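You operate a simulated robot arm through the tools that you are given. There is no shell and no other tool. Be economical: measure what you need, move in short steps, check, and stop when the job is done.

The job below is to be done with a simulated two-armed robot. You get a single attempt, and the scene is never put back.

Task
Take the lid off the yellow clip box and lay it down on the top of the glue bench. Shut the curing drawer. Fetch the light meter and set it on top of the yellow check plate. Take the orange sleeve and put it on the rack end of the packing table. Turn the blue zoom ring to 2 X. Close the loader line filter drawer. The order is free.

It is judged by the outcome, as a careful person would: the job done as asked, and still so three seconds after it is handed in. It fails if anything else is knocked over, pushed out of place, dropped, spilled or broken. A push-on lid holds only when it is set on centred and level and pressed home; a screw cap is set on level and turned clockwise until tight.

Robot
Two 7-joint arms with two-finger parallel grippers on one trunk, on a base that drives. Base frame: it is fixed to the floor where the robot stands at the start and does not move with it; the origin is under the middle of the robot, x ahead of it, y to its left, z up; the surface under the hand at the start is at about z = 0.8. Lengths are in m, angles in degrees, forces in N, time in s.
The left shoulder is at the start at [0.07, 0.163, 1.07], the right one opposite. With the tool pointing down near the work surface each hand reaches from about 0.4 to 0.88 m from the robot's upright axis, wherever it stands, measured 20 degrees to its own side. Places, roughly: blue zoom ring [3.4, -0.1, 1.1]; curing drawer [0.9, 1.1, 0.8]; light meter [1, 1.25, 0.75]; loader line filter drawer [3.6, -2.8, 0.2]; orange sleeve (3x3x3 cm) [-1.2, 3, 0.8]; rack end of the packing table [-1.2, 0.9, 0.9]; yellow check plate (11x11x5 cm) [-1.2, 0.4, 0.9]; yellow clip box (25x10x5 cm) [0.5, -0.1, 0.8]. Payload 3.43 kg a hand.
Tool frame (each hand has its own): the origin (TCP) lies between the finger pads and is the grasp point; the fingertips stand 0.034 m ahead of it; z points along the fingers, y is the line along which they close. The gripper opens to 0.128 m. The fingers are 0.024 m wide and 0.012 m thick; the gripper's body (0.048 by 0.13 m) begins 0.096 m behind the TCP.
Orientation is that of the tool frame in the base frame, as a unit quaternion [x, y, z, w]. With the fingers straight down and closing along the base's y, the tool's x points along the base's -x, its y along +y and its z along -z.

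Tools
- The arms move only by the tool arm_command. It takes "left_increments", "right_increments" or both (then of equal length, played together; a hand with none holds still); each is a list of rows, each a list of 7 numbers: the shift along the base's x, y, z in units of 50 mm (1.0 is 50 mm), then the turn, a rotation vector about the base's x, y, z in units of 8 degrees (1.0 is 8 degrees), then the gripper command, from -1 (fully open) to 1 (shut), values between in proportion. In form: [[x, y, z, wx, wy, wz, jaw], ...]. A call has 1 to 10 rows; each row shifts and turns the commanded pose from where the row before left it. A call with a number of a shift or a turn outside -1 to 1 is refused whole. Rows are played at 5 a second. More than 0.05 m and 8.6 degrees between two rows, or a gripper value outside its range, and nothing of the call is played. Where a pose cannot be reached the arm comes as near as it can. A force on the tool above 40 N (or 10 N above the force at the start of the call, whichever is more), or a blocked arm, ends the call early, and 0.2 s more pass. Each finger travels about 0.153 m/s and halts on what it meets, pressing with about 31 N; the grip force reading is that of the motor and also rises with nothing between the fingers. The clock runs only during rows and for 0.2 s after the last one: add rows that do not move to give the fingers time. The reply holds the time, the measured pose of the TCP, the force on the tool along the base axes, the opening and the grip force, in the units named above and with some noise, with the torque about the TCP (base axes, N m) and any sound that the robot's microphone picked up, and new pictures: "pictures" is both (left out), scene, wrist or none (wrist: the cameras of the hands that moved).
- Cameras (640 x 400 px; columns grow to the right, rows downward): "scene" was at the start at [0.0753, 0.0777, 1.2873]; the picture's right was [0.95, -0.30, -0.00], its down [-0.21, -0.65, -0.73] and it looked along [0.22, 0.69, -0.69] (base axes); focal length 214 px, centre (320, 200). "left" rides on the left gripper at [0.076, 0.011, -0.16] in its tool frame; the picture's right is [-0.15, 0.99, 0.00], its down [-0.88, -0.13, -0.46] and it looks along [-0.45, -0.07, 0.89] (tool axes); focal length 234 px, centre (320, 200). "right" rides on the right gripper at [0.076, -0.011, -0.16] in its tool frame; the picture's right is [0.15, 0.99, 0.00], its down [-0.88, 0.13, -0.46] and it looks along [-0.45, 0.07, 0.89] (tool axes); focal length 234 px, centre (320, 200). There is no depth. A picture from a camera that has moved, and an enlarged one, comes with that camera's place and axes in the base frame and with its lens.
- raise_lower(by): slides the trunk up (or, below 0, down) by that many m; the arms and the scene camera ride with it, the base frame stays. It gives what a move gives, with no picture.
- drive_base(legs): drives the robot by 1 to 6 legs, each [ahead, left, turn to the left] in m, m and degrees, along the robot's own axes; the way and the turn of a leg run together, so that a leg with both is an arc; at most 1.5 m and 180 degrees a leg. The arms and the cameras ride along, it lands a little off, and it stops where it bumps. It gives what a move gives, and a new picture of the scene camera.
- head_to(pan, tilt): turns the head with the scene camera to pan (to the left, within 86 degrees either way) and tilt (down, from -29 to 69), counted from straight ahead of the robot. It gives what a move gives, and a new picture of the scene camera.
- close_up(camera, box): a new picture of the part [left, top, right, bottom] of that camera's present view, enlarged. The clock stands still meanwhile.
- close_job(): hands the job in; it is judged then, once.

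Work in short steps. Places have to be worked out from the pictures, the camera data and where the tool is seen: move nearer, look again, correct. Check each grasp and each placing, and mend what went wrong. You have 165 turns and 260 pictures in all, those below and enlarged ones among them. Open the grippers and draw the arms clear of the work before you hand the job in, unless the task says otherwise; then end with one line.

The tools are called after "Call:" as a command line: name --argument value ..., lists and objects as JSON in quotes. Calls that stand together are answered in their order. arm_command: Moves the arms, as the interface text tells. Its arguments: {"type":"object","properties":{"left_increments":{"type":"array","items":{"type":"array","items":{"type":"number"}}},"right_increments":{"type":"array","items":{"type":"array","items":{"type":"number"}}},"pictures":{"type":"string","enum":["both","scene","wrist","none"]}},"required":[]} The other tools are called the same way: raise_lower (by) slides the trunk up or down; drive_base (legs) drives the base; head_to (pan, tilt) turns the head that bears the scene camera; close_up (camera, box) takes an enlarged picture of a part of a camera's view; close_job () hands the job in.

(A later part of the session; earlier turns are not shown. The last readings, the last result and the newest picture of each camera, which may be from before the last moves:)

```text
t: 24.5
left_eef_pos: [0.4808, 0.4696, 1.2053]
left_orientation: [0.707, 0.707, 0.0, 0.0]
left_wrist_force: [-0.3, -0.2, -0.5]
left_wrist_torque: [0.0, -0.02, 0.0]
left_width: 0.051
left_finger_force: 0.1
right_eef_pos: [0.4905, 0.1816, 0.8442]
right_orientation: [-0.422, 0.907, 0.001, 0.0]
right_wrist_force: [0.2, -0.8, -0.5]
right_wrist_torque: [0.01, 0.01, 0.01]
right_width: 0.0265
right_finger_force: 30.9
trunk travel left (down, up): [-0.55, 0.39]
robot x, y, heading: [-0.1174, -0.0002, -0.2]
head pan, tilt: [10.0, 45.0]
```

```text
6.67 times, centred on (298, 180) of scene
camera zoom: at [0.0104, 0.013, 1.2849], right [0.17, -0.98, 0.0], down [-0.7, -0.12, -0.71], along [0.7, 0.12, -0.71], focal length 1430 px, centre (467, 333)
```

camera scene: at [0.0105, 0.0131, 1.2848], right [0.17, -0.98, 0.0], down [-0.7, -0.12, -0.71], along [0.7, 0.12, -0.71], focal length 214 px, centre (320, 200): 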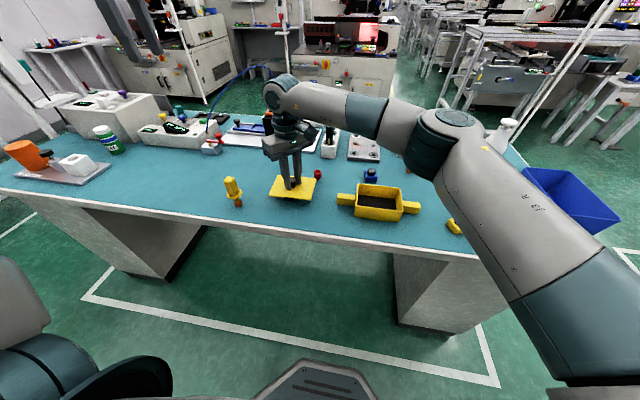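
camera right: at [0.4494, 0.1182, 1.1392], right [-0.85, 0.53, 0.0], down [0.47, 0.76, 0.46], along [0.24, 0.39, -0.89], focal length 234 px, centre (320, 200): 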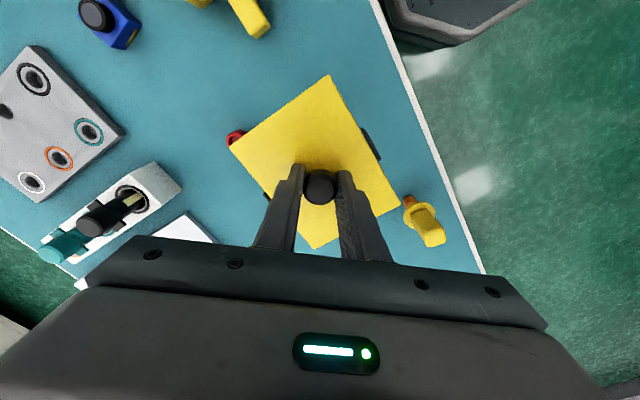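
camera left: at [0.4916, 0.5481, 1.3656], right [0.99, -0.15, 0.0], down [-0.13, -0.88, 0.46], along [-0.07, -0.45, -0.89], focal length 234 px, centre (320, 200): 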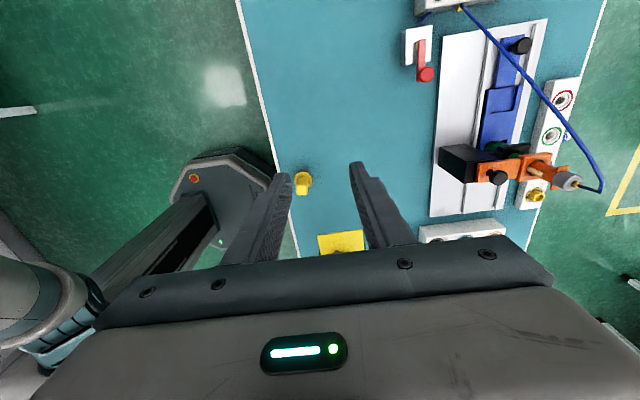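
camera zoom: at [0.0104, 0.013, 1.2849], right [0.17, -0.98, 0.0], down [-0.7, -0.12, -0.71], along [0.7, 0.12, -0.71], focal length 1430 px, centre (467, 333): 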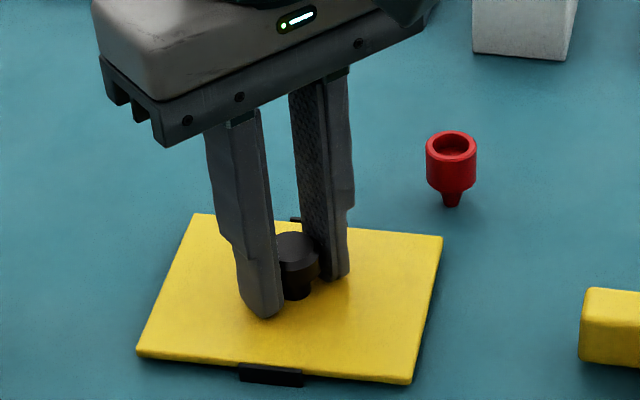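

Call:
arm_command --right_increments '[[0, 0, -0.03, 0, 0, 0, 1], [0, 0, -0.03, 0, 0, 0, 1]]' --pictures "none"

Call:
close_up --camera "scene" --box '[250, 150, 346, 210]'

```text
t: 25.1
left_eef_pos: [0.48, 0.4703, 1.204]
left_orientation: [0.707, 0.707, 0.0, 0.0]
left_wrist_force: [-0.2, 0.9, 0.1]
left_wrist_torque: [0.01, 0.02, 0.0]
left_width: 0.0512
left_finger_force: 0.1
right_eef_pos: [0.4894, 0.1816, 0.8401]
right_orientation: [-0.422, 0.907, 0.0, 0.0]
right_wrist_force: [-0.3, -0.6, -0.4]
right_wrist_torque: [0.0, 0.04, -0.02]
right_width: 0.0266
right_finger_force: 31.3
trunk travel left (down, up): [-0.55, 0.39]
robot x, y, heading: [-0.1206, 0.0004, 0.0]
head pan, tilt: [10.0, 45.0]
```

```text
6.67 times, centred on (298, 180) of scene
camera zoom: at [0.0104, 0.0131, 1.2849], right [0.17, -0.98, 0.0], down [-0.7, -0.12, -0.71], along [0.7, 0.12, -0.71], focal length 1430 px, centre (467, 333)
```

zoom: 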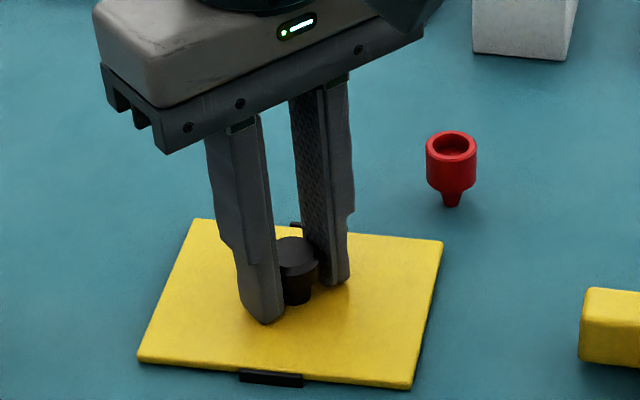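

Call:
arm_command --right_increments '[[0, 0, -0.03, 0, 0, 0, 1], [0, 0, -0.03, 0, 0, 0, 1]]' --pictures "none"

Call:
close_up --camera "scene" --box '[250, 150, 346, 210]'

```text
t: 25.7
left_eef_pos: [0.4789, 0.4697, 1.2063]
left_orientation: [0.708, 0.707, 0.0, -0.001]
left_wrist_force: [-0.6, -0.5, -0.8]
left_wrist_torque: [0.02, -0.01, 0.02]
left_width: 0.0513
left_finger_force: 0.1
right_eef_pos: [0.4903, 0.1813, 0.8405]
right_orientation: [-0.421, 0.907, 0.0, 0.0]
right_wrist_force: [1.1, 0.1, 11.0]
right_wrist_torque: [-0.21, 0.22, -0.04]
right_width: 0.0267
right_finger_force: 30.9
trunk travel left (down, up): [-0.55, 0.39]
robot x, y, heading: [-0.1204, -0.0008, 0.1]
head pan, tilt: [10.0, 45.0]
```

```text
6.67 times, centred on (298, 180) of scene
camera zoom: at [0.0094, 0.0127, 1.2852], right [0.17, -0.98, 0.0], down [-0.7, -0.12, -0.71], along [0.7, 0.12, -0.71], focal length 1430 px, centre (467, 333)
```

zoom: 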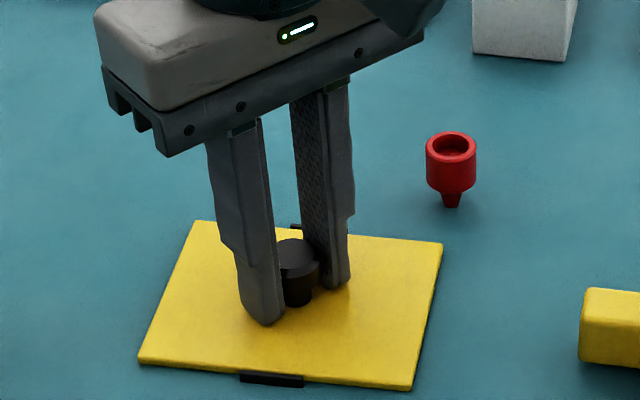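

Contact at 11 N: the lid rests on the bench. I open gently and draw straight up.

Call:
arm_command --right_increments '[[0, 0, 0.03, 0, 0, 0, 0.8], [0, 0, 0, 0, 0, 0, 0.4], [0, 0, 0, 0, 0, 0, 0.2], [0, 0, 0.6, 0, 0, 0, 0.2], [0, 0, 0.8, 0, 0, 0, 0.2], [0, -0.4, 0.8, 0, 0, 0, 0.2], [0, -0.6, 0.7, 0, 0, 0, 0.2], [0, -0.8, 0.5, 0, 0, 0, 0.2], [0, -0.9, 0.2, 0, 0, 0, 0.2], [0, -0.9, 0.2, 0, 0, 0, 0.2]]' --pictures "none"

Call:
head_to --pan 50 --tilt 30

Call:
close_up --camera "scene" --box '[220, 100, 420, 225]'

```text
t: 27.9
left_eef_pos: [0.4786, 0.469, 1.2065]
left_orientation: [0.708, 0.707, 0.001, 0.0]
left_wrist_force: [0.2, -0.7, -0.1]
left_wrist_torque: [0.06, -0.03, 0.02]
left_width: 0.0512
left_finger_force: 0.1
right_eef_pos: [0.4892, -0.0005, 1.0304]
right_orientation: [-0.422, 0.907, 0.0, 0.0]
right_wrist_force: [-0.1, 0.6, 0.0]
right_wrist_torque: [0.06, -0.02, -0.02]
right_width: 0.0512
right_finger_force: 0.1
trunk travel left (down, up): [-0.55, 0.39]
robot x, y, heading: [-0.1218, -0.0015, -0.1]
head pan, tilt: [10.0, 45.0]
```

```text
t: 29.0
left_eef_pos: [0.4799, 0.4697, 1.2056]
left_orientation: [0.707, 0.707, 0.0, 0.0]
left_wrist_force: [0.4, 0.0, 0.2]
left_wrist_torque: [0.0, 0.0, 0.02]
left_width: 0.0512
left_finger_force: 0.1
right_eef_pos: [0.4897, 0.0016, 1.0293]
right_orientation: [-0.422, 0.907, 0.0, 0.0]
right_wrist_force: [0.2, 0.7, -0.4]
right_wrist_torque: [-0.03, -0.01, -0.01]
right_width: 0.0514
right_finger_force: 0.1
trunk travel left (down, up): [-0.55, 0.39]
robot x, y, heading: [-0.1203, 0.002, 0.1]
head pan, tilt: [50.0, 30.0]
camera scene: at [-0.0115, 0.0681, 1.3075], right [0.76, -0.64, 0.0], down [-0.32, -0.38, -0.87], along [0.56, 0.66, -0.5], focal length 214 px, centre (320, 200)
```

scene: 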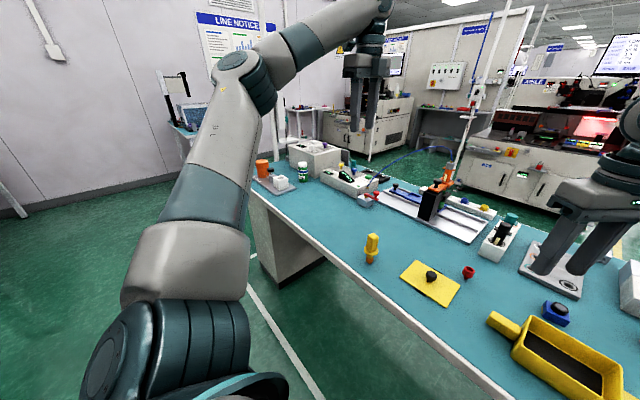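

```text
3.20 times, centred on (320, 162) of scene
camera zoom: at [-0.0115, 0.0681, 1.3075], right [0.76, -0.64, 0.0], down [-0.32, -0.38, -0.87], along [0.56, 0.66, -0.5], focal length 686 px, centre (320, 320)
```

zoom: 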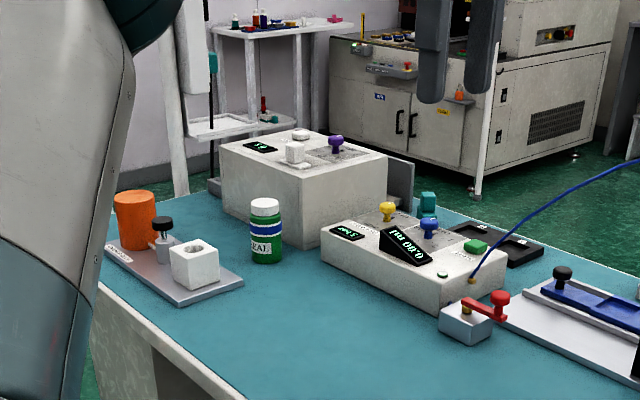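

The lid lies flat. The curing box's open drawer seems to face away from us (+x side). I tuck the arms and look left for the route around the bench end.

Call:
arm_command --left_increments '[[-0.6, -0.6, 0, 0, 0, 1, 0.2], [-0.6, -0.6, 0, 0, 0, 1, 0.2], [-0.6, -0.6, 0, 0, 0, 1, 0.2], [-0.4, -0.6, 0, 0, 0, 1, 0.2], [0, -0.6, 0, 0, 0, 1, 0.2], [0, -0.4, 0, 0, 0, 1, 0.2]]' --right_increments '[[0, -0.6, 0.6, 0, 0, -1, 0.2], [-0.4, -0.6, 0.6, 0, 0, -1, 0.2], [-0.6, -0.6, 0.5, 0, 0, -1, 0.2], [-0.6, -0.6, 0.5, 0, 0, -1, 0.2], [-0.6, -0.6, 0.5, 0, 0, -1, 0.2], [0, -0.6, 0.6, 0, 0, -1, 0.2]]' --pictures "none"

Call:
drive_base --legs '[[-0.25, 0, 0]]'

Call:
head_to --pan 65 --tilt 20

```text
t: 30.4
left_eef_pos: [0.3667, 0.2981, 1.2062]
left_orientation: [0.357, 0.934, 0.0, 0.0]
left_wrist_force: [0.3, -0.6, 0.3]
left_wrist_torque: [0.02, -0.04, 0.02]
left_width: 0.0511
left_finger_force: 0.1
right_eef_pos: [0.3786, -0.1805, 1.1955]
right_orientation: [-0.015, 1.0, 0.001, -0.001]
right_wrist_force: [0.2, -0.5, -0.3]
right_wrist_torque: [0.03, -0.04, 0.01]
right_width: 0.0513
right_finger_force: 0.1
trunk travel left (down, up): [-0.55, 0.39]
robot x, y, heading: [-0.1221, -0.0006, 0.3]
head pan, tilt: [50.0, 30.0]
```

```text
t: 32.2
left_eef_pos: [0.1199, 0.3019, 1.2062]
left_orientation: [0.357, 0.934, -0.001, 0.0]
left_wrist_force: [0.2, -0.9, 0.8]
left_wrist_torque: [0.04, -0.03, -0.02]
left_width: 0.0512
left_finger_force: 0.0
right_eef_pos: [0.1309, -0.1774, 1.1945]
right_orientation: [-0.018, 1.0, 0.0, -0.001]
right_wrist_force: [-0.2, 1.0, 0.8]
right_wrist_torque: [0.02, 0.02, 0.03]
right_width: 0.0514
right_finger_force: 0.1
trunk travel left (down, up): [-0.55, 0.39]
robot x, y, heading: [-0.3723, -0.0003, 0.2]
head pan, tilt: [50.0, 30.0]
camera scene: at [-0.2604, 0.0683, 1.3075], right [0.77, -0.64, 0.0], down [-0.32, -0.38, -0.87], along [0.56, 0.66, -0.5], focal length 214 px, centre (320, 200)
```

scene: 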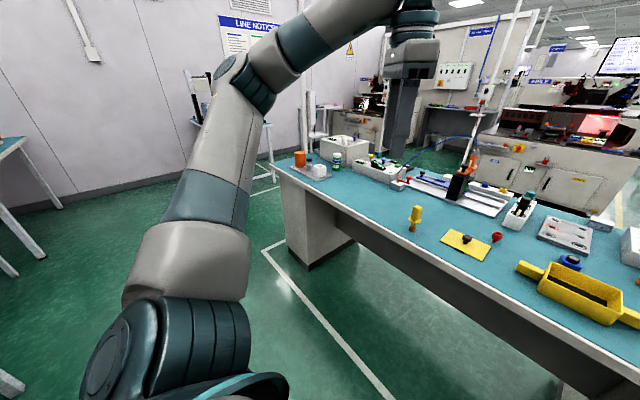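

```text
t: 33.0
left_eef_pos: [0.1201, 0.3005, 1.2065]
left_orientation: [0.357, 0.934, -0.001, 0.0]
left_wrist_force: [0.7, 0.1, -0.2]
left_wrist_torque: [-0.03, 0.0, 0.01]
left_width: 0.0511
left_finger_force: 0.1
right_eef_pos: [0.1325, -0.1767, 1.1945]
right_orientation: [-0.017, 1.0, 0.0, 0.001]
right_wrist_force: [0.2, 0.0, -0.1]
right_wrist_torque: [-0.03, -0.02, -0.07]
right_width: 0.0511
right_finger_force: 0.0
trunk travel left (down, up): [-0.55, 0.39]
robot x, y, heading: [-0.3689, 0.0014, 0.0]
head pan, tilt: [65.0, 20.0]
camera scene: at [-0.2789, 0.0833, 1.3235], right [0.91, -0.42, 0.0], down [-0.14, -0.31, -0.94], along [0.4, 0.85, -0.34], focal length 214 px, centre (320, 200)
```

scene: 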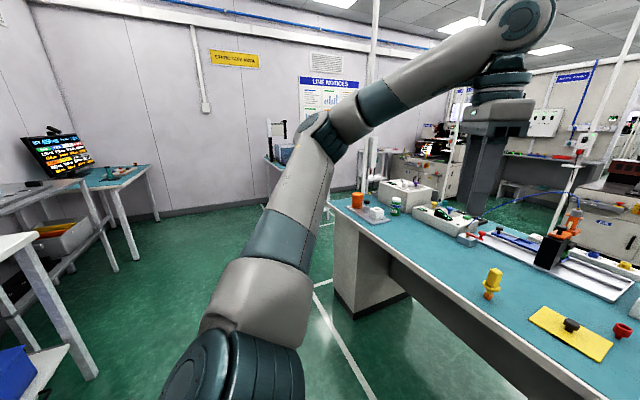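

I turn to face +y, so that I can see the passage at the bench's left end.

Call:
drive_base --legs '[[0, 0, 90], [0.6, 0, 0]]'

Call:
head_to --pan -30 --tilt 25

```text
t: 40.2
left_eef_pos: [-0.6725, 1.0915, 1.2065]
left_orientation: [-0.41, 0.912, 0.0, 0.0]
left_wrist_force: [1.0, 0.8, -0.5]
left_wrist_torque: [-0.01, -0.01, -0.02]
left_width: 0.0512
left_finger_force: 0.1
right_eef_pos: [-0.1953, 1.1036, 1.1941]
right_orientation: [0.72, -0.694, 0.0, 0.0]
right_wrist_force: [-0.5, -0.1, 0.1]
right_wrist_torque: [0.0, -0.02, 0.03]
right_width: 0.0515
right_finger_force: 0.0
trunk travel left (down, up): [-0.55, 0.39]
robot x, y, heading: [-0.3718, 0.6023, 90.1]
head pan, tilt: [65.0, 20.0]
camera scene: at [-0.4553, 0.6909, 1.3236], right [0.42, 0.91, 0.0], down [0.31, -0.14, -0.94], along [-0.85, 0.39, -0.34], focal length 214 px, centre (320, 200)
```

scene: 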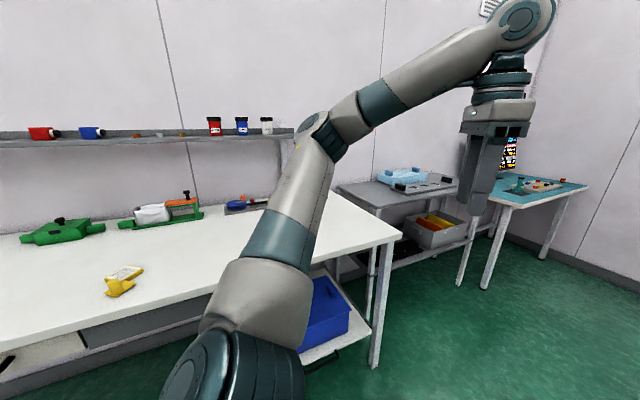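

```text
t: 41.9
left_eef_pos: [-0.6711, 1.0904, 1.2056]
left_orientation: [-0.409, 0.913, 0.0, 0.0]
left_wrist_force: [0.3, 0.8, 0.1]
left_wrist_torque: [0.03, -0.02, -0.02]
left_width: 0.0512
left_finger_force: 0.1
right_eef_pos: [-0.1944, 1.1026, 1.1944]
right_orientation: [0.72, -0.694, 0.0, 0.0]
right_wrist_force: [0.0, 0.1, -0.1]
right_wrist_torque: [0.04, -0.01, -0.03]
right_width: 0.0513
right_finger_force: 0.0
trunk travel left (down, up): [-0.55, 0.39]
robot x, y, heading: [-0.37, 0.6046, 90.0]
head pan, tilt: [-30.0, 25.0]
camera scene: at [-0.325, 0.7317, 1.3155], right [0.87, -0.5, 0.0], down [-0.21, -0.37, -0.91], along [0.45, 0.79, -0.42], focal length 214 px, centre (320, 200)
```

scene: 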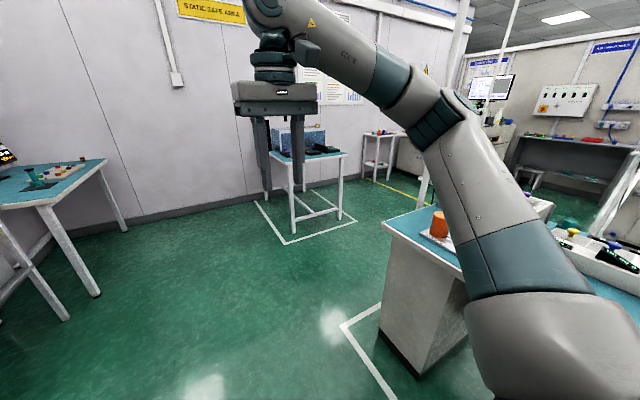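

The gap between the bench end (y≈1.35) and the side table (y≈2.6) is wide enough. I drive up to y≈1.95, turn right and go along it.

Call:
drive_base --legs '[[1.35, 0, 0], [0, 0, -90], [1.2, 0, 0]]'

Call:
head_to --pan -35 --tilt 25

```text
t: 58.1
left_eef_pos: [1.3104, 2.2551, 1.2065]
left_orientation: [0.356, 0.934, 0.0, 0.0]
left_wrist_force: [0.3, -1.0, 0.3]
left_wrist_torque: [0.0, 0.01, -0.03]
left_width: 0.051
left_finger_force: 0.0
right_eef_pos: [1.3205, 1.7767, 1.1949]
right_orientation: [-0.018, 1.0, 0.0, -0.001]
right_wrist_force: [-0.7, 0.6, -0.9]
right_wrist_torque: [-0.03, -0.01, 0.02]
right_width: 0.0512
right_finger_force: 0.1
trunk travel left (down, up): [-0.55, 0.39]
robot x, y, heading: [0.8198, 1.9531, 0.3]
head pan, tilt: [-30.0, 25.0]
camera scene: at [0.9521, 1.9064, 1.3154], right [-0.5, -0.87, 0.0], down [-0.37, 0.21, -0.91], along [0.79, -0.45, -0.42], focal length 214 px, centre (320, 200)
```

scene: 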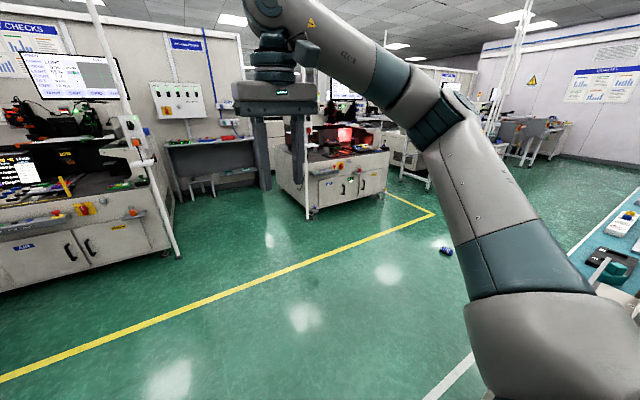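

```text
t: 58.8
left_eef_pos: [1.3102, 2.2547, 1.2065]
left_orientation: [0.356, 0.934, 0.0, 0.0]
left_wrist_force: [0.0, 0.6, 0.4]
left_wrist_torque: [0.01, 0.0, -0.05]
left_width: 0.0512
left_finger_force: 0.0
right_eef_pos: [1.3223, 1.7763, 1.1945]
right_orientation: [-0.018, 1.0, 0.0, 0.001]
right_wrist_force: [0.5, 0.0, -0.3]
right_wrist_torque: [-0.01, 0.0, 0.0]
right_width: 0.0513
right_finger_force: 0.0
trunk travel left (down, up): [-0.55, 0.39]
robot x, y, heading: [0.8216, 1.9509, 0.1]
head pan, tilt: [-35.0, 25.0]
camera scene: at [0.9478, 1.8997, 1.3154], right [-0.57, -0.82, 0.0], down [-0.35, 0.24, -0.91], along [0.74, -0.52, -0.42], focal length 214 px, centre (320, 200)
```

scene: 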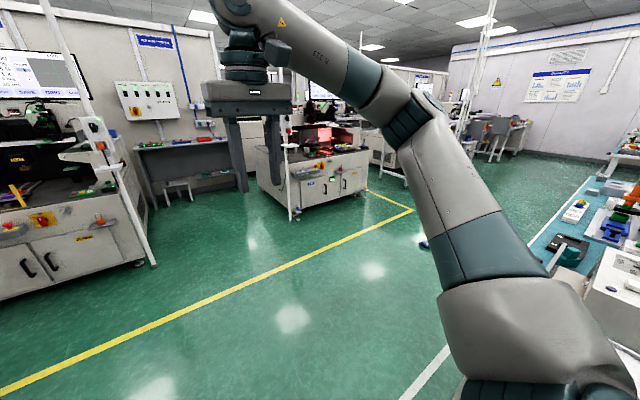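

I go round to the far side of the bench, stopping at about [1.65, 1.25] facing back at it. A blue roll lies on the floor near [1.8, 0.0]; I keep clear of it.

Call:
drive_base --legs '[[0.85, 0, 0], [0, 0, -90], [0.7, 0, 0], [0, 0, -90]]'

Call:
head_to --pan 0 --tilt 45

```text
t: 74.4
left_eef_pos: [1.2176, 0.942, 1.2062]
left_orientation: [0.94, -0.342, 0.0, -0.001]
left_wrist_force: [0.3, 0.3, -0.9]
left_wrist_torque: [-0.01, -0.01, 0.0]
left_width: 0.0511
left_finger_force: 0.1
right_eef_pos: [1.1891, 1.4192, 1.1939]
right_orientation: [0.999, 0.034, 0.0, -0.001]
right_wrist_force: [0.4, -0.2, 1.5]
right_wrist_torque: [-0.01, 0.0, -0.01]
right_width: 0.0515
right_finger_force: 0.1
trunk travel left (down, up): [-0.55, 0.39]
robot x, y, heading: [1.6972, 1.2586, -177.6]
head pan, tilt: [-35.0, 25.0]
camera scene: at [1.5684, 1.3066, 1.3155], right [0.54, 0.84, 0.0], down [0.35, -0.23, -0.91], along [-0.76, 0.49, -0.42], focal length 214 px, centre (320, 200)
```

scene: 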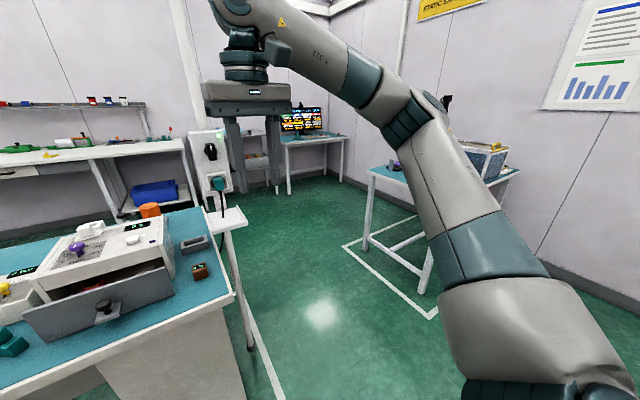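

```text
t: 75.4
left_eef_pos: [1.2173, 0.9421, 1.2058]
left_orientation: [0.939, -0.343, 0.0, -0.001]
left_wrist_force: [-0.3, 0.1, -0.4]
left_wrist_torque: [-0.04, -0.01, -0.02]
left_width: 0.0515
left_finger_force: 0.1
right_eef_pos: [1.1905, 1.42, 1.1941]
right_orientation: [0.999, 0.034, 0.001, -0.001]
right_wrist_force: [-0.2, 0.5, -0.4]
right_wrist_torque: [0.01, 0.01, -0.01]
right_width: 0.0511
right_finger_force: 0.0
trunk travel left (down, up): [-0.55, 0.39]
robot x, y, heading: [1.6923, 1.2605, -178.5]
head pan, tilt: [0.0, 45.0]
camera scene: at [1.5645, 1.2536, 1.2849], right [-0.03, 1.0, 0.0], down [0.71, 0.02, -0.71], along [-0.71, -0.02, -0.71], focal length 214 px, centre (320, 200)
```

scene: 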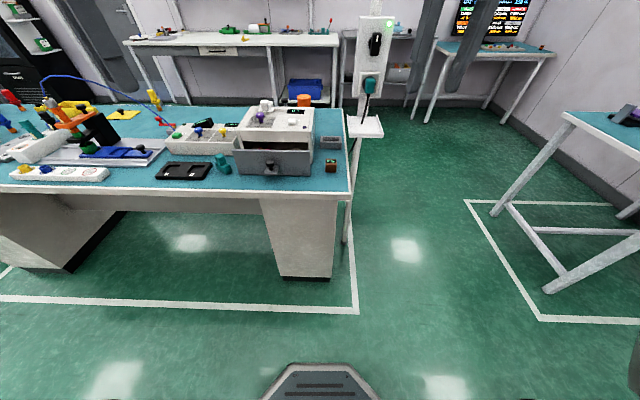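

Let me look closely at the curing box and the things around it to find the light meter.

Call:
close_up --camera "scene" --box '[220, 90, 400, 202]'

Call:
close_up --camera "scene" --box '[320, 0, 416, 140]'

```text
3.56 times, centred on (310, 146) of scene
camera zoom: at [1.5645, 1.2536, 1.2849], right [-0.03, 1.0, 0.0], down [0.71, 0.02, -0.71], along [-0.71, -0.02, -0.71], focal length 763 px, centre (356, 392)
```

zoom: 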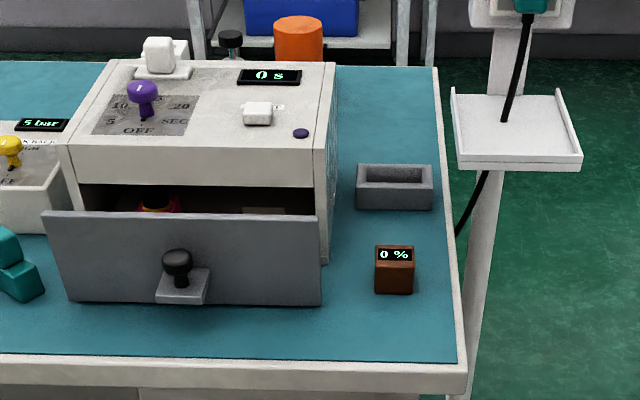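

```text
2.86 times, centred on (368, 70) of scene
camera zoom: at [1.5645, 1.2536, 1.2849], right [-0.03, 1.0, 0.0], down [0.71, 0.02, -0.71], along [-0.71, -0.02, -0.71], focal length 613 px, centre (183, 571)
```

zoom: 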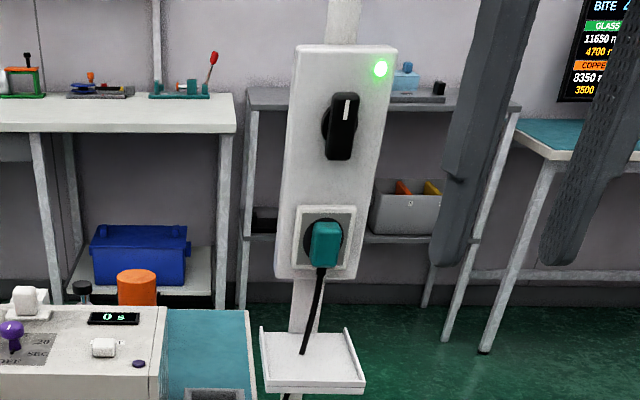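

The brown block with "0 %" is the light meter (≈[0.937, 1.274], 4 cm). The drawer knob is at ≈[0.98, 1.07, 0.86]. I close in 13 cm and turn the right hand over the meter.

Call:
drive_base --legs '[[0.13, 0, -1.5]]'

Call:
close_up --camera "scene" --box '[220, 100, 380, 200]'

```text
t: 76.7
left_eef_pos: [1.0812, 0.9525, 1.2066]
left_orientation: [0.936, -0.353, -0.001, 0.0]
left_wrist_force: [0.0, -0.2, -0.1]
left_wrist_torque: [0.01, 0.0, 0.01]
left_width: 0.0512
left_finger_force: 0.1
right_eef_pos: [1.0665, 1.4299, 1.1942]
right_orientation: [1.0, 0.021, 0.0, 0.0]
right_wrist_force: [-0.8, 0.0, 1.1]
right_wrist_torque: [-0.03, 0.0, 0.02]
right_width: 0.0514
right_finger_force: 0.1
trunk travel left (down, up): [-0.55, 0.39]
robot x, y, heading: [1.5682, 1.255, -179.8]
head pan, tilt: [0.0, 45.0]
camera scene: at [1.4363, 1.2541, 1.285], right [-0.01, 1.0, 0.0], down [0.71, 0.01, -0.71], along [-0.71, -0.01, -0.71], focal length 214 px, centre (320, 200)
```

scene: 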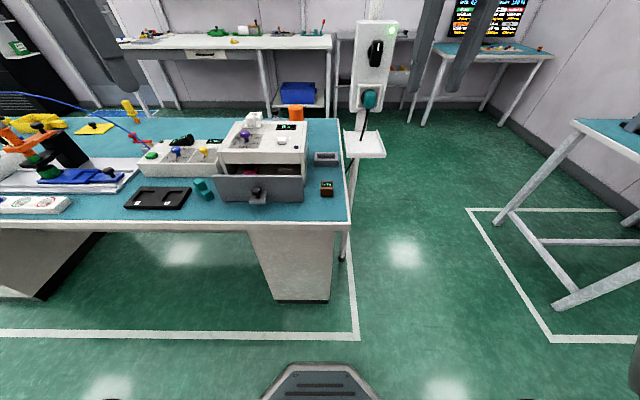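

```text
4.00 times, centred on (300, 150) of scene
camera zoom: at [1.4363, 1.2541, 1.285], right [-0.01, 1.0, 0.0], down [0.71, 0.01, -0.71], along [-0.71, -0.01, -0.71], focal length 858 px, centre (400, 400)
```

zoom: 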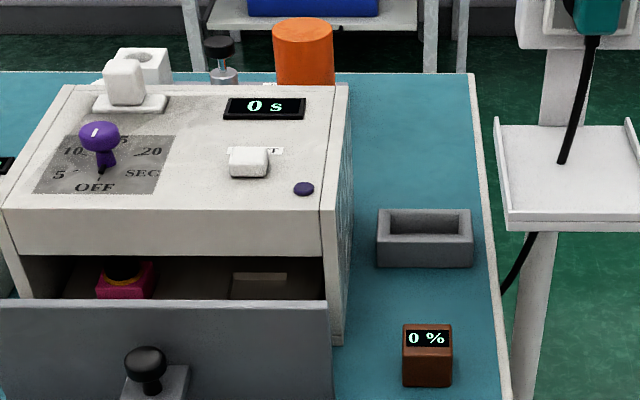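

Meter centre ≈ [0.918, 1.269]. I bring the right hand above it, z 0.95, with the jaw at 7 cm.

Call:
arm_command --right_increments '[[-0.42, -0.46, -0.7, 0, 0, 0, -0.1], [-0.42, -0.46, -0.7, 0, 0, 0, -0.1], [-0.42, -0.46, -0.7, 0, 0, 0, -0.1], [-0.42, -0.46, -0.7, 0, 0, 0, -0.1], [-0.42, -0.46, -0.7, 0, 0, 0, -0.1], [-0.42, -0.46, -0.7, 0, 0, 0, -0.1], [-0.42, -0.46, -0.7, 0, 0, 0, -0.1]]' --pictures "wrist"

```text
t: 78.3
left_eef_pos: [1.0793, 0.9507, 1.2059]
left_orientation: [0.936, -0.353, 0.001, -0.001]
left_wrist_force: [-0.3, 1.1, 0.7]
left_wrist_torque: [0.02, -0.01, 0.01]
left_width: 0.0513
left_finger_force: 0.0
right_eef_pos: [0.9159, 1.2681, 0.9493]
right_orientation: [1.0, 0.021, 0.0, 0.0]
right_wrist_force: [-0.1, 0.5, -0.1]
right_wrist_torque: [0.0, -0.01, -0.01]
right_width: 0.0702
right_finger_force: 0.0
trunk travel left (down, up): [-0.55, 0.39]
robot x, y, heading: [1.5648, 1.2578, -179.6]
head pan, tilt: [0.0, 45.0]
camera right: at [0.992, 1.2816, 1.1077], right [0.19, -0.98, 0.0], down [-0.87, -0.17, 0.46], along [-0.45, -0.08, -0.89], focal length 234 px, centre (320, 200)
```

right: 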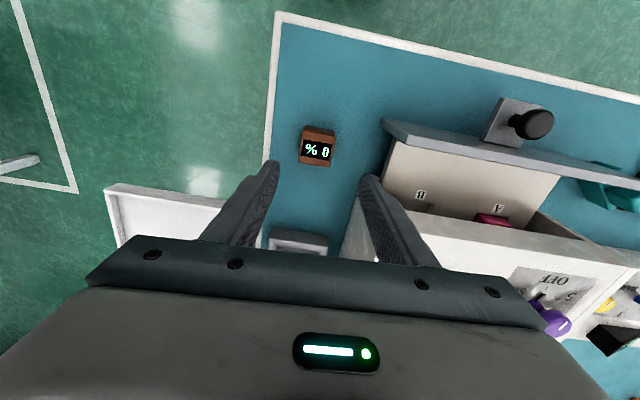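

Refined meter centre [0.923, 1.274]. I lower to z 0.842 and close.

Call:
arm_command --right_increments '[[0.14, 0.1, -0.8, 0, 0, 0, -0.1], [0, 0, -0.8, 0, 0, 0, -0.1], [0, 0, -0.54, 0, 0, 0, -0.1], [0, 0, 0, 0, 0, 0, 0.4], [0, 0, 0, 0, 0, 0, 1], [0, 0, 0, 0, 0, 0, 1], [0, 0, 0, 0, 0, 0, 1]]' --pictures "wrist"

```text
t: 79.9
left_eef_pos: [1.0805, 0.9518, 1.206]
left_orientation: [0.935, -0.354, 0.0, 0.0]
left_wrist_force: [0.3, -0.4, -0.2]
left_wrist_torque: [-0.02, 0.02, -0.04]
left_width: 0.0512
left_finger_force: 0.0
right_eef_pos: [0.927, 1.2745, 0.842]
right_orientation: [1.0, 0.021, 0.001, -0.001]
right_wrist_force: [0.1, -0.3, 0.4]
right_wrist_torque: [-0.02, 0.01, -0.02]
right_width: 0.039
right_finger_force: 31.2
trunk travel left (down, up): [-0.55, 0.39]
robot x, y, heading: [1.5642, 1.2539, -179.6]
head pan, tilt: [0.0, 45.0]
camera right: at [1.0012, 1.2881, 1.0012], right [0.19, -0.98, 0.0], down [-0.87, -0.17, 0.46], along [-0.45, -0.09, -0.89], focal length 234 px, centre (320, 200)
```

right: 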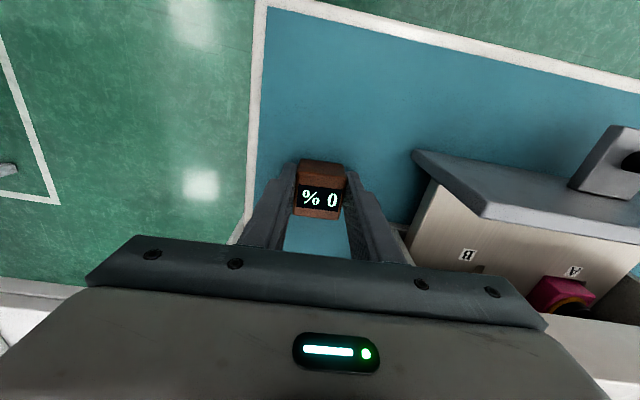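

The meter is held (39 mm). I lift it and tuck the hand back.

Call:
arm_command --right_increments '[[0, 0, 0.8, 0, 0, 0, 1], [0, 0, 0.8, 0, 0, 0, 1], [0.4, 0.3, 0.8, 0, 0, 0, 1], [0.4, 0.4, 0.8, 0, 0, 0, 1], [0.4, 0.4, 0.8, 0, 0, 0, 1], [0.4, 0.4, 0.8, 0, 0, 0, 1], [0.4, 0.4, 0.8, 0, 0, 0, 1], [0.4, 0.4, 0.8, 0, 0, 0, 1], [0.4, 0.4, 0.5, 0, 0, 0, 1]]' --pictures "wrist"

Call:
close_up --camera "scene" --box '[180, 110, 340, 210]'

```text
t: 81.9
left_eef_pos: [1.0819, 0.9523, 1.2079]
left_orientation: [0.935, -0.354, 0.0, 0.0]
left_wrist_force: [-0.9, 0.0, -0.1]
left_wrist_torque: [0.0, 0.02, -0.01]
left_width: 0.0512
left_finger_force: 0.1
right_eef_pos: [1.0697, 1.4112, 1.1881]
right_orientation: [1.0, 0.022, 0.001, -0.001]
right_wrist_force: [-0.2, 0.1, 0.8]
right_wrist_torque: [-0.02, 0.04, 0.02]
right_width: 0.039
right_finger_force: 31.6
trunk travel left (down, up): [-0.55, 0.39]
robot x, y, heading: [1.5646, 1.2559, -179.6]
head pan, tilt: [0.0, 45.0]
camera right: at [1.1438, 1.4253, 1.3467], right [0.19, -0.98, 0.0], down [-0.87, -0.17, 0.46], along [-0.45, -0.09, -0.89], focal length 234 px, centre (320, 200)
```

right: 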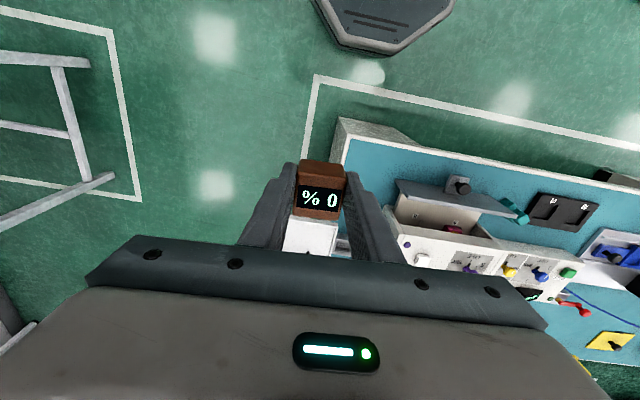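

```text
4.00 times, centred on (260, 160) of scene
camera zoom: at [1.4375, 1.2549, 1.285], right [-0.01, 1.0, 0.0], down [0.71, 0.01, -0.71], along [-0.71, -0.01, -0.71], focal length 858 px, centre (560, 360)
```

zoom: 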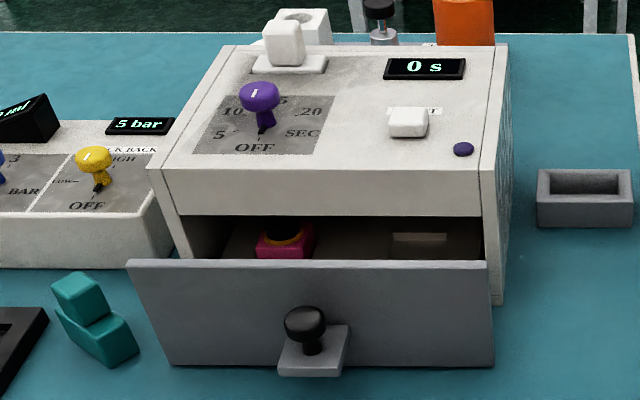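

The drawer panel stands at x≈0.96 (z 0.805–0.905) with its knob at [0.978, 1.063]. I bring the left hand in front of it with the fingers astride the knob.

Call:
arm_command --left_increments '[[-0.2, 0.37, -0.75, 0, 0, 0.865, 0], [-0.2, 0.37, -0.75, 0, 0, 0.865, 0], [-0.2, 0.37, -0.75, 0, 0, 0.865, 0], [-0.2, 0.37, -0.75, 0, 0, 0.865, 0], [-0.1, 0.37, -0.75, 0, 0, 0.865, 0], [-0.1, 0.37, -0.75, 0, 0, 0.865, 0]]' --pictures "both"

```text
t: 83.3
left_eef_pos: [1.0288, 1.061, 0.9805]
left_orientation: [1.0, 0.002, 0.0, 0.001]
left_wrist_force: [-0.9, -1.1, 0.3]
left_wrist_torque: [-0.03, -0.03, 0.02]
left_width: 0.0639
left_finger_force: 0.1
right_eef_pos: [1.0659, 1.4095, 1.1873]
right_orientation: [1.0, 0.022, 0.001, -0.001]
right_wrist_force: [-0.6, 0.0, -0.5]
right_wrist_torque: [0.02, -0.05, 0.01]
right_width: 0.0392
right_finger_force: 30.6
trunk travel left (down, up): [-0.55, 0.39]
robot x, y, heading: [1.5669, 1.2554, -179.4]
head pan, tilt: [0.0, 45.0]
camera scene: at [1.4347, 1.2544, 1.2848], right [-0.01, 1.0, 0.0], down [0.71, 0.01, -0.71], along [-0.71, -0.01, -0.71], focal length 214 px, centre (320, 200)
camera left: at [1.1058, 1.0519, 1.1414], right [-0.14, -0.99, 0.0], down [-0.88, 0.13, 0.46], along [-0.45, 0.07, -0.89], focal length 234 px, centre (320, 200)
```

scene: 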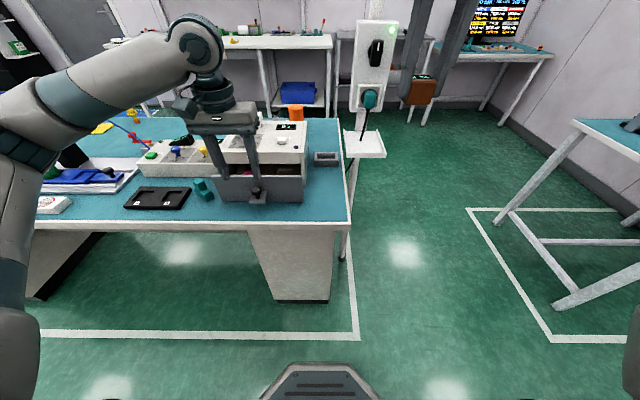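
left: 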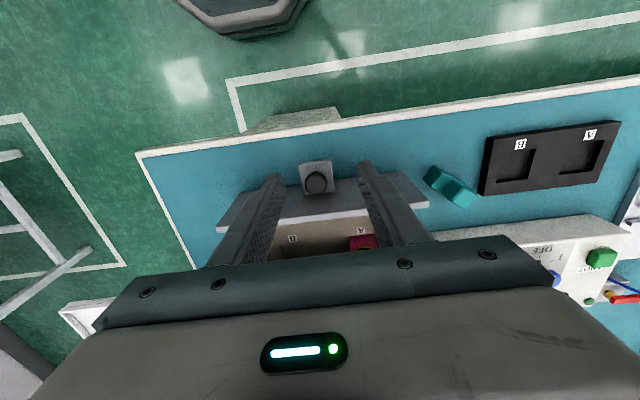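

Knob centred at y≈1.073. I shift 1 cm, lower to z 0.90 and push toward -x in short steps.

Call:
arm_command --left_increments '[[0, 0.22, -0.8, 0, 0, 0, 0], [0, 0, -0.8, 0, 0, 0, 0], [-0.5, 0, 0, 0, 0, 0, 0], [-0.5, 0, 0, 0, 0, 0, 0], [-0.3, 0, 0, 0, 0, 0, 0], [-0.3, 0, 0, 0, 0, 0, 0], [-0.3, 0, 0, 0, 0, 0, 0]]' --pictures "both"

```text
t: 84.9
left_eef_pos: [0.9353, 1.0734, 0.901]
left_orientation: [1.0, 0.001, -0.001, 0.0]
left_wrist_force: [0.7, -0.1, 0.4]
left_wrist_torque: [0.01, 0.04, -0.03]
left_width: 0.0639
left_finger_force: 0.1
right_eef_pos: [1.0667, 1.4116, 1.1877]
right_orientation: [1.0, 0.021, -0.001, 0.0]
right_wrist_force: [-0.4, 0.5, -0.6]
right_wrist_torque: [0.01, 0.02, -0.01]
right_width: 0.0392
right_finger_force: 31.0
trunk travel left (down, up): [-0.55, 0.39]
robot x, y, heading: [1.5682, 1.2572, -179.3]
head pan, tilt: [0.0, 45.0]
camera scene: at [1.4358, 1.2543, 1.2848], right [-0.01, 1.0, 0.0], down [0.71, 0.01, -0.71], along [-0.71, -0.01, -0.71], focal length 214 px, centre (320, 200)
camera left: at [1.0123, 1.0631, 1.0617], right [-0.14, -0.99, 0.0], down [-0.88, 0.13, 0.46], along [-0.45, 0.07, -0.89], focal length 234 px, centre (320, 200)
```

scene: 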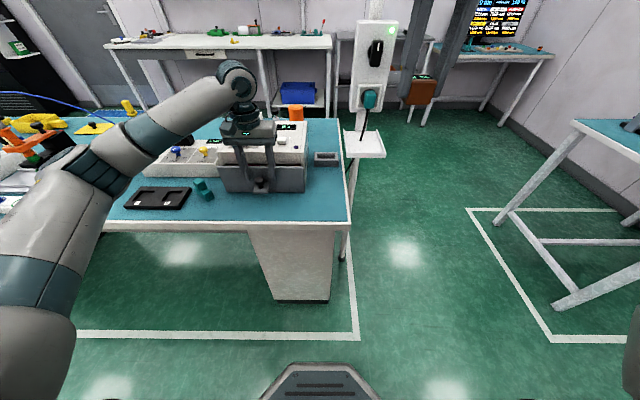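
left: 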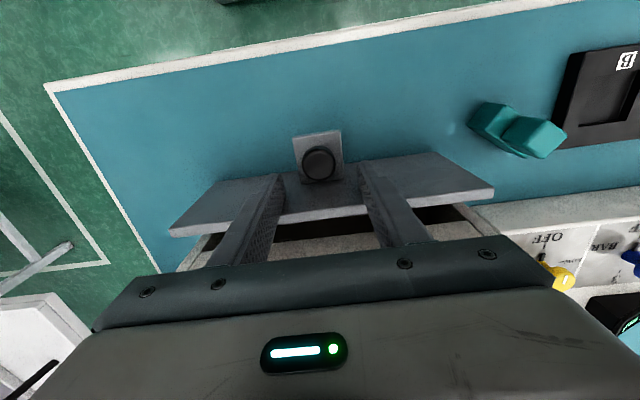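

The drawer moves in freely; a few centimetres remain. I keep pushing.

Call:
arm_command --left_increments '[[-0.3, 0, 0, 0, 0, 0, 0], [-0.3, 0, 0, 0, 0, 0, 0], [-0.2, 0, 0, 0, 0, 0, 0], [-0.2, 0, 0, 0, 0, 0, 0]]' --pictures "wrist"

Call:
close_up --camera "scene" --box '[200, 110, 328, 190]'

```text
t: 85.5
left_eef_pos: [0.9135, 1.0727, 0.9007]
left_orientation: [1.0, 0.0, 0.008, 0.001]
left_wrist_force: [19.5, 0.6, 9.5]
left_wrist_torque: [-0.35, 0.18, 0.74]
left_width: 0.0638
left_finger_force: 0.0
right_eef_pos: [1.0678, 1.4099, 1.1858]
right_orientation: [1.0, 0.023, 0.0, 0.0]
right_wrist_force: [-0.7, -0.7, -0.8]
right_wrist_torque: [0.03, -0.1, 0.01]
right_width: 0.0389
right_finger_force: 31.1
trunk travel left (down, up): [-0.55, 0.39]
robot x, y, heading: [1.5664, 1.2553, -179.2]
head pan, tilt: [0.0, 45.0]
stopped in row 3 (left hand): the force on the tool passed its limit at 48 N (the readings are from after the stop); the commanded pose is now the measured one
camera left: at [0.9876, 1.0632, 1.0621], right [-0.15, -0.99, 0.0], down [-0.89, 0.13, 0.44], along [-0.44, 0.07, -0.9], focal length 234 px, centre (320, 200)
```

left: 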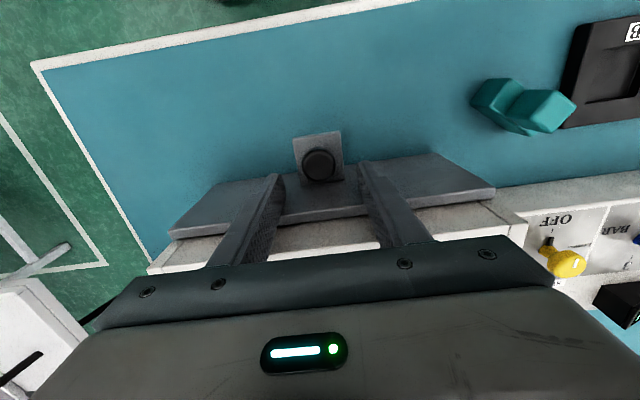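

```text
5.00 times, centred on (264, 150) of scene
camera zoom: at [1.4373, 1.2541, 1.2851], right [-0.01, 1.0, 0.0], down [0.71, 0.01, -0.71], along [-0.71, -0.01, -0.71], focal length 1072 px, centre (600, 450)
```

zoom: 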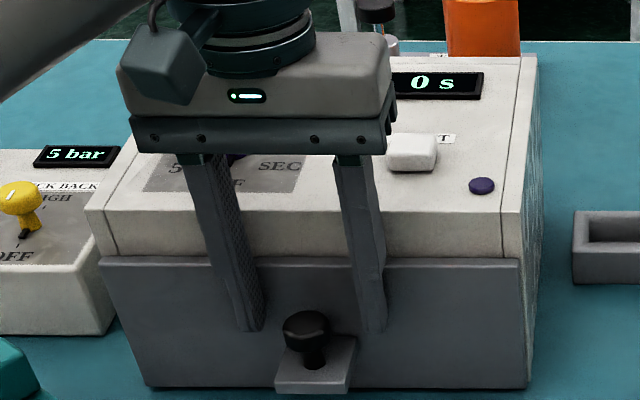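

The drawer is home flush (48 N at the end). I back off, raise the left hand, and check.

Call:
arm_command --left_increments '[[0.5, 0, 0, 0, 0, 0, 0], [0.8, 0, 0, 0, 0, 0, 0], [0.6, 0, 0.6, 0, 0, 0, 0], [0.6, 0, 0.8, 0, 0, 0, 0], [0.4, -0.2, 0.8, 0, 0, 0, 0], [0.2, -0.3, 0.9, 0, 0, 0, 0], [0.2, -0.3, 0.9, 0, 0, 0, 0], [0.2, -0.3, 0.9, 0, 0, 0, 0], [0, -0.6, 0.7, 0, 0, 0, 0]]' --pictures "scene"

Call:
close_up --camera "scene" --box '[180, 110, 340, 210]'

```text
t: 87.5
left_eef_pos: [1.0878, 0.9879, 1.1796]
left_orientation: [1.0, 0.0, 0.006, 0.0]
left_wrist_force: [-0.5, -0.5, -0.4]
left_wrist_torque: [0.0, 0.04, -0.01]
left_width: 0.0639
left_finger_force: 0.0
right_eef_pos: [1.0686, 1.4085, 1.1882]
right_orientation: [1.0, 0.023, 0.0, -0.002]
right_wrist_force: [0.1, -0.1, -0.3]
right_wrist_torque: [0.02, 0.04, 0.01]
right_width: 0.0392
right_finger_force: 31.1
trunk travel left (down, up): [-0.55, 0.39]
robot x, y, heading: [1.5692, 1.2559, -179.4]
head pan, tilt: [0.0, 45.0]
camera scene: at [1.4377, 1.2531, 1.285], right [-0.01, 1.0, 0.0], down [0.71, 0.01, -0.71], along [-0.71, -0.01, -0.71], focal length 214 px, centre (320, 200)
```

scene: 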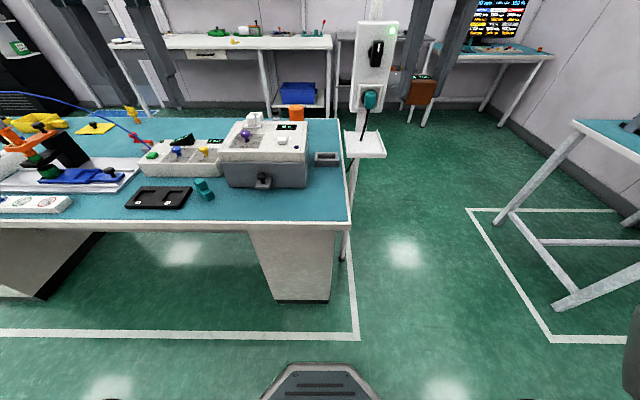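

```text
4.00 times, centred on (260, 160) of scene
camera zoom: at [1.4377, 1.2531, 1.285], right [-0.01, 1.0, 0.0], down [0.71, 0.01, -0.71], along [-0.71, -0.01, -0.71], focal length 858 px, centre (560, 360)
```

zoom: 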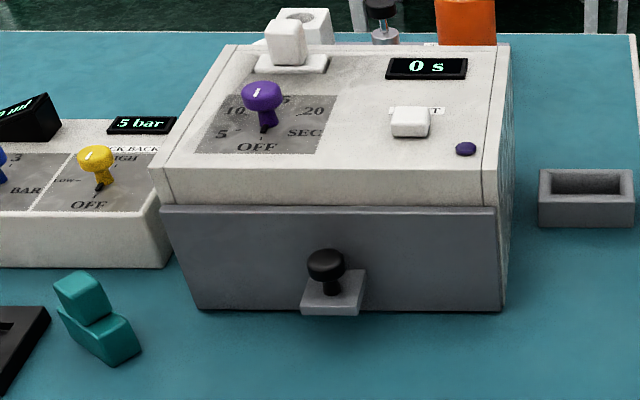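

Shut. Now I back off, turn to face +x and look toward the zoom ring's machine.

Call:
drive_base --legs '[[-0.25, 0, 0], [0, 0, 150]]'

Call:
head_to --pan 0 --tilt 20

```text
t: 95.5
left_eef_pos: [2.3686, 1.2479, 1.179]
left_orientation: [0.263, 0.965, 0.002, -0.006]
left_wrist_force: [-1.0, 0.0, 0.8]
left_wrist_torque: [0.03, 0.01, 0.02]
left_width: 0.0637
left_finger_force: 0.0
right_eef_pos: [2.1736, 0.8752, 1.1871]
right_orientation: [0.241, 0.97, 0.0, 0.0]
right_wrist_force: [0.3, 0.0, -1.2]
right_wrist_torque: [0.0, -0.02, 0.02]
right_width: 0.0392
right_finger_force: 31.5
trunk travel left (down, up): [-0.55, 0.39]
robot x, y, heading: [1.8198, 1.2666, -29.6]
head pan, tilt: [0.0, 45.0]
camera scene: at [1.9335, 1.1934, 1.2849], right [-0.5, -0.87, 0.0], down [-0.61, 0.35, -0.71], along [0.61, -0.35, -0.71], focal length 214 px, centre (320, 200)
```

scene: 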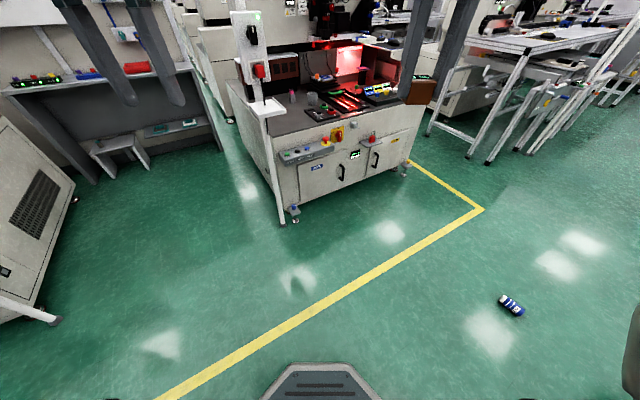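

```text
t: 96.4
left_eef_pos: [2.3691, 1.2476, 1.1796]
left_orientation: [0.262, 0.965, 0.003, -0.005]
left_wrist_force: [0.3, 0.2, -0.6]
left_wrist_torque: [0.01, -0.01, -0.02]
left_width: 0.0641
left_finger_force: 0.1
right_eef_pos: [2.1724, 0.8736, 1.1856]
right_orientation: [0.24, 0.971, 0.001, -0.001]
right_wrist_force: [-0.2, 0.0, -0.3]
right_wrist_torque: [0.01, -0.02, -0.02]
right_width: 0.039
right_finger_force: 30.8
trunk travel left (down, up): [-0.55, 0.39]
robot x, y, heading: [1.8188, 1.2568, -29.5]
head pan, tilt: [0.0, 20.0]
camera scene: at [1.9437, 1.1874, 1.3234], right [-0.5, -0.87, 0.0], down [-0.3, 0.17, -0.94], along [0.82, -0.47, -0.34], focal length 214 px, centre (320, 200)
```

scene: 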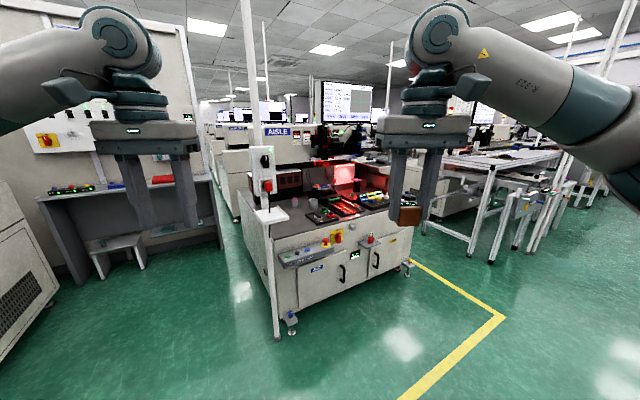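

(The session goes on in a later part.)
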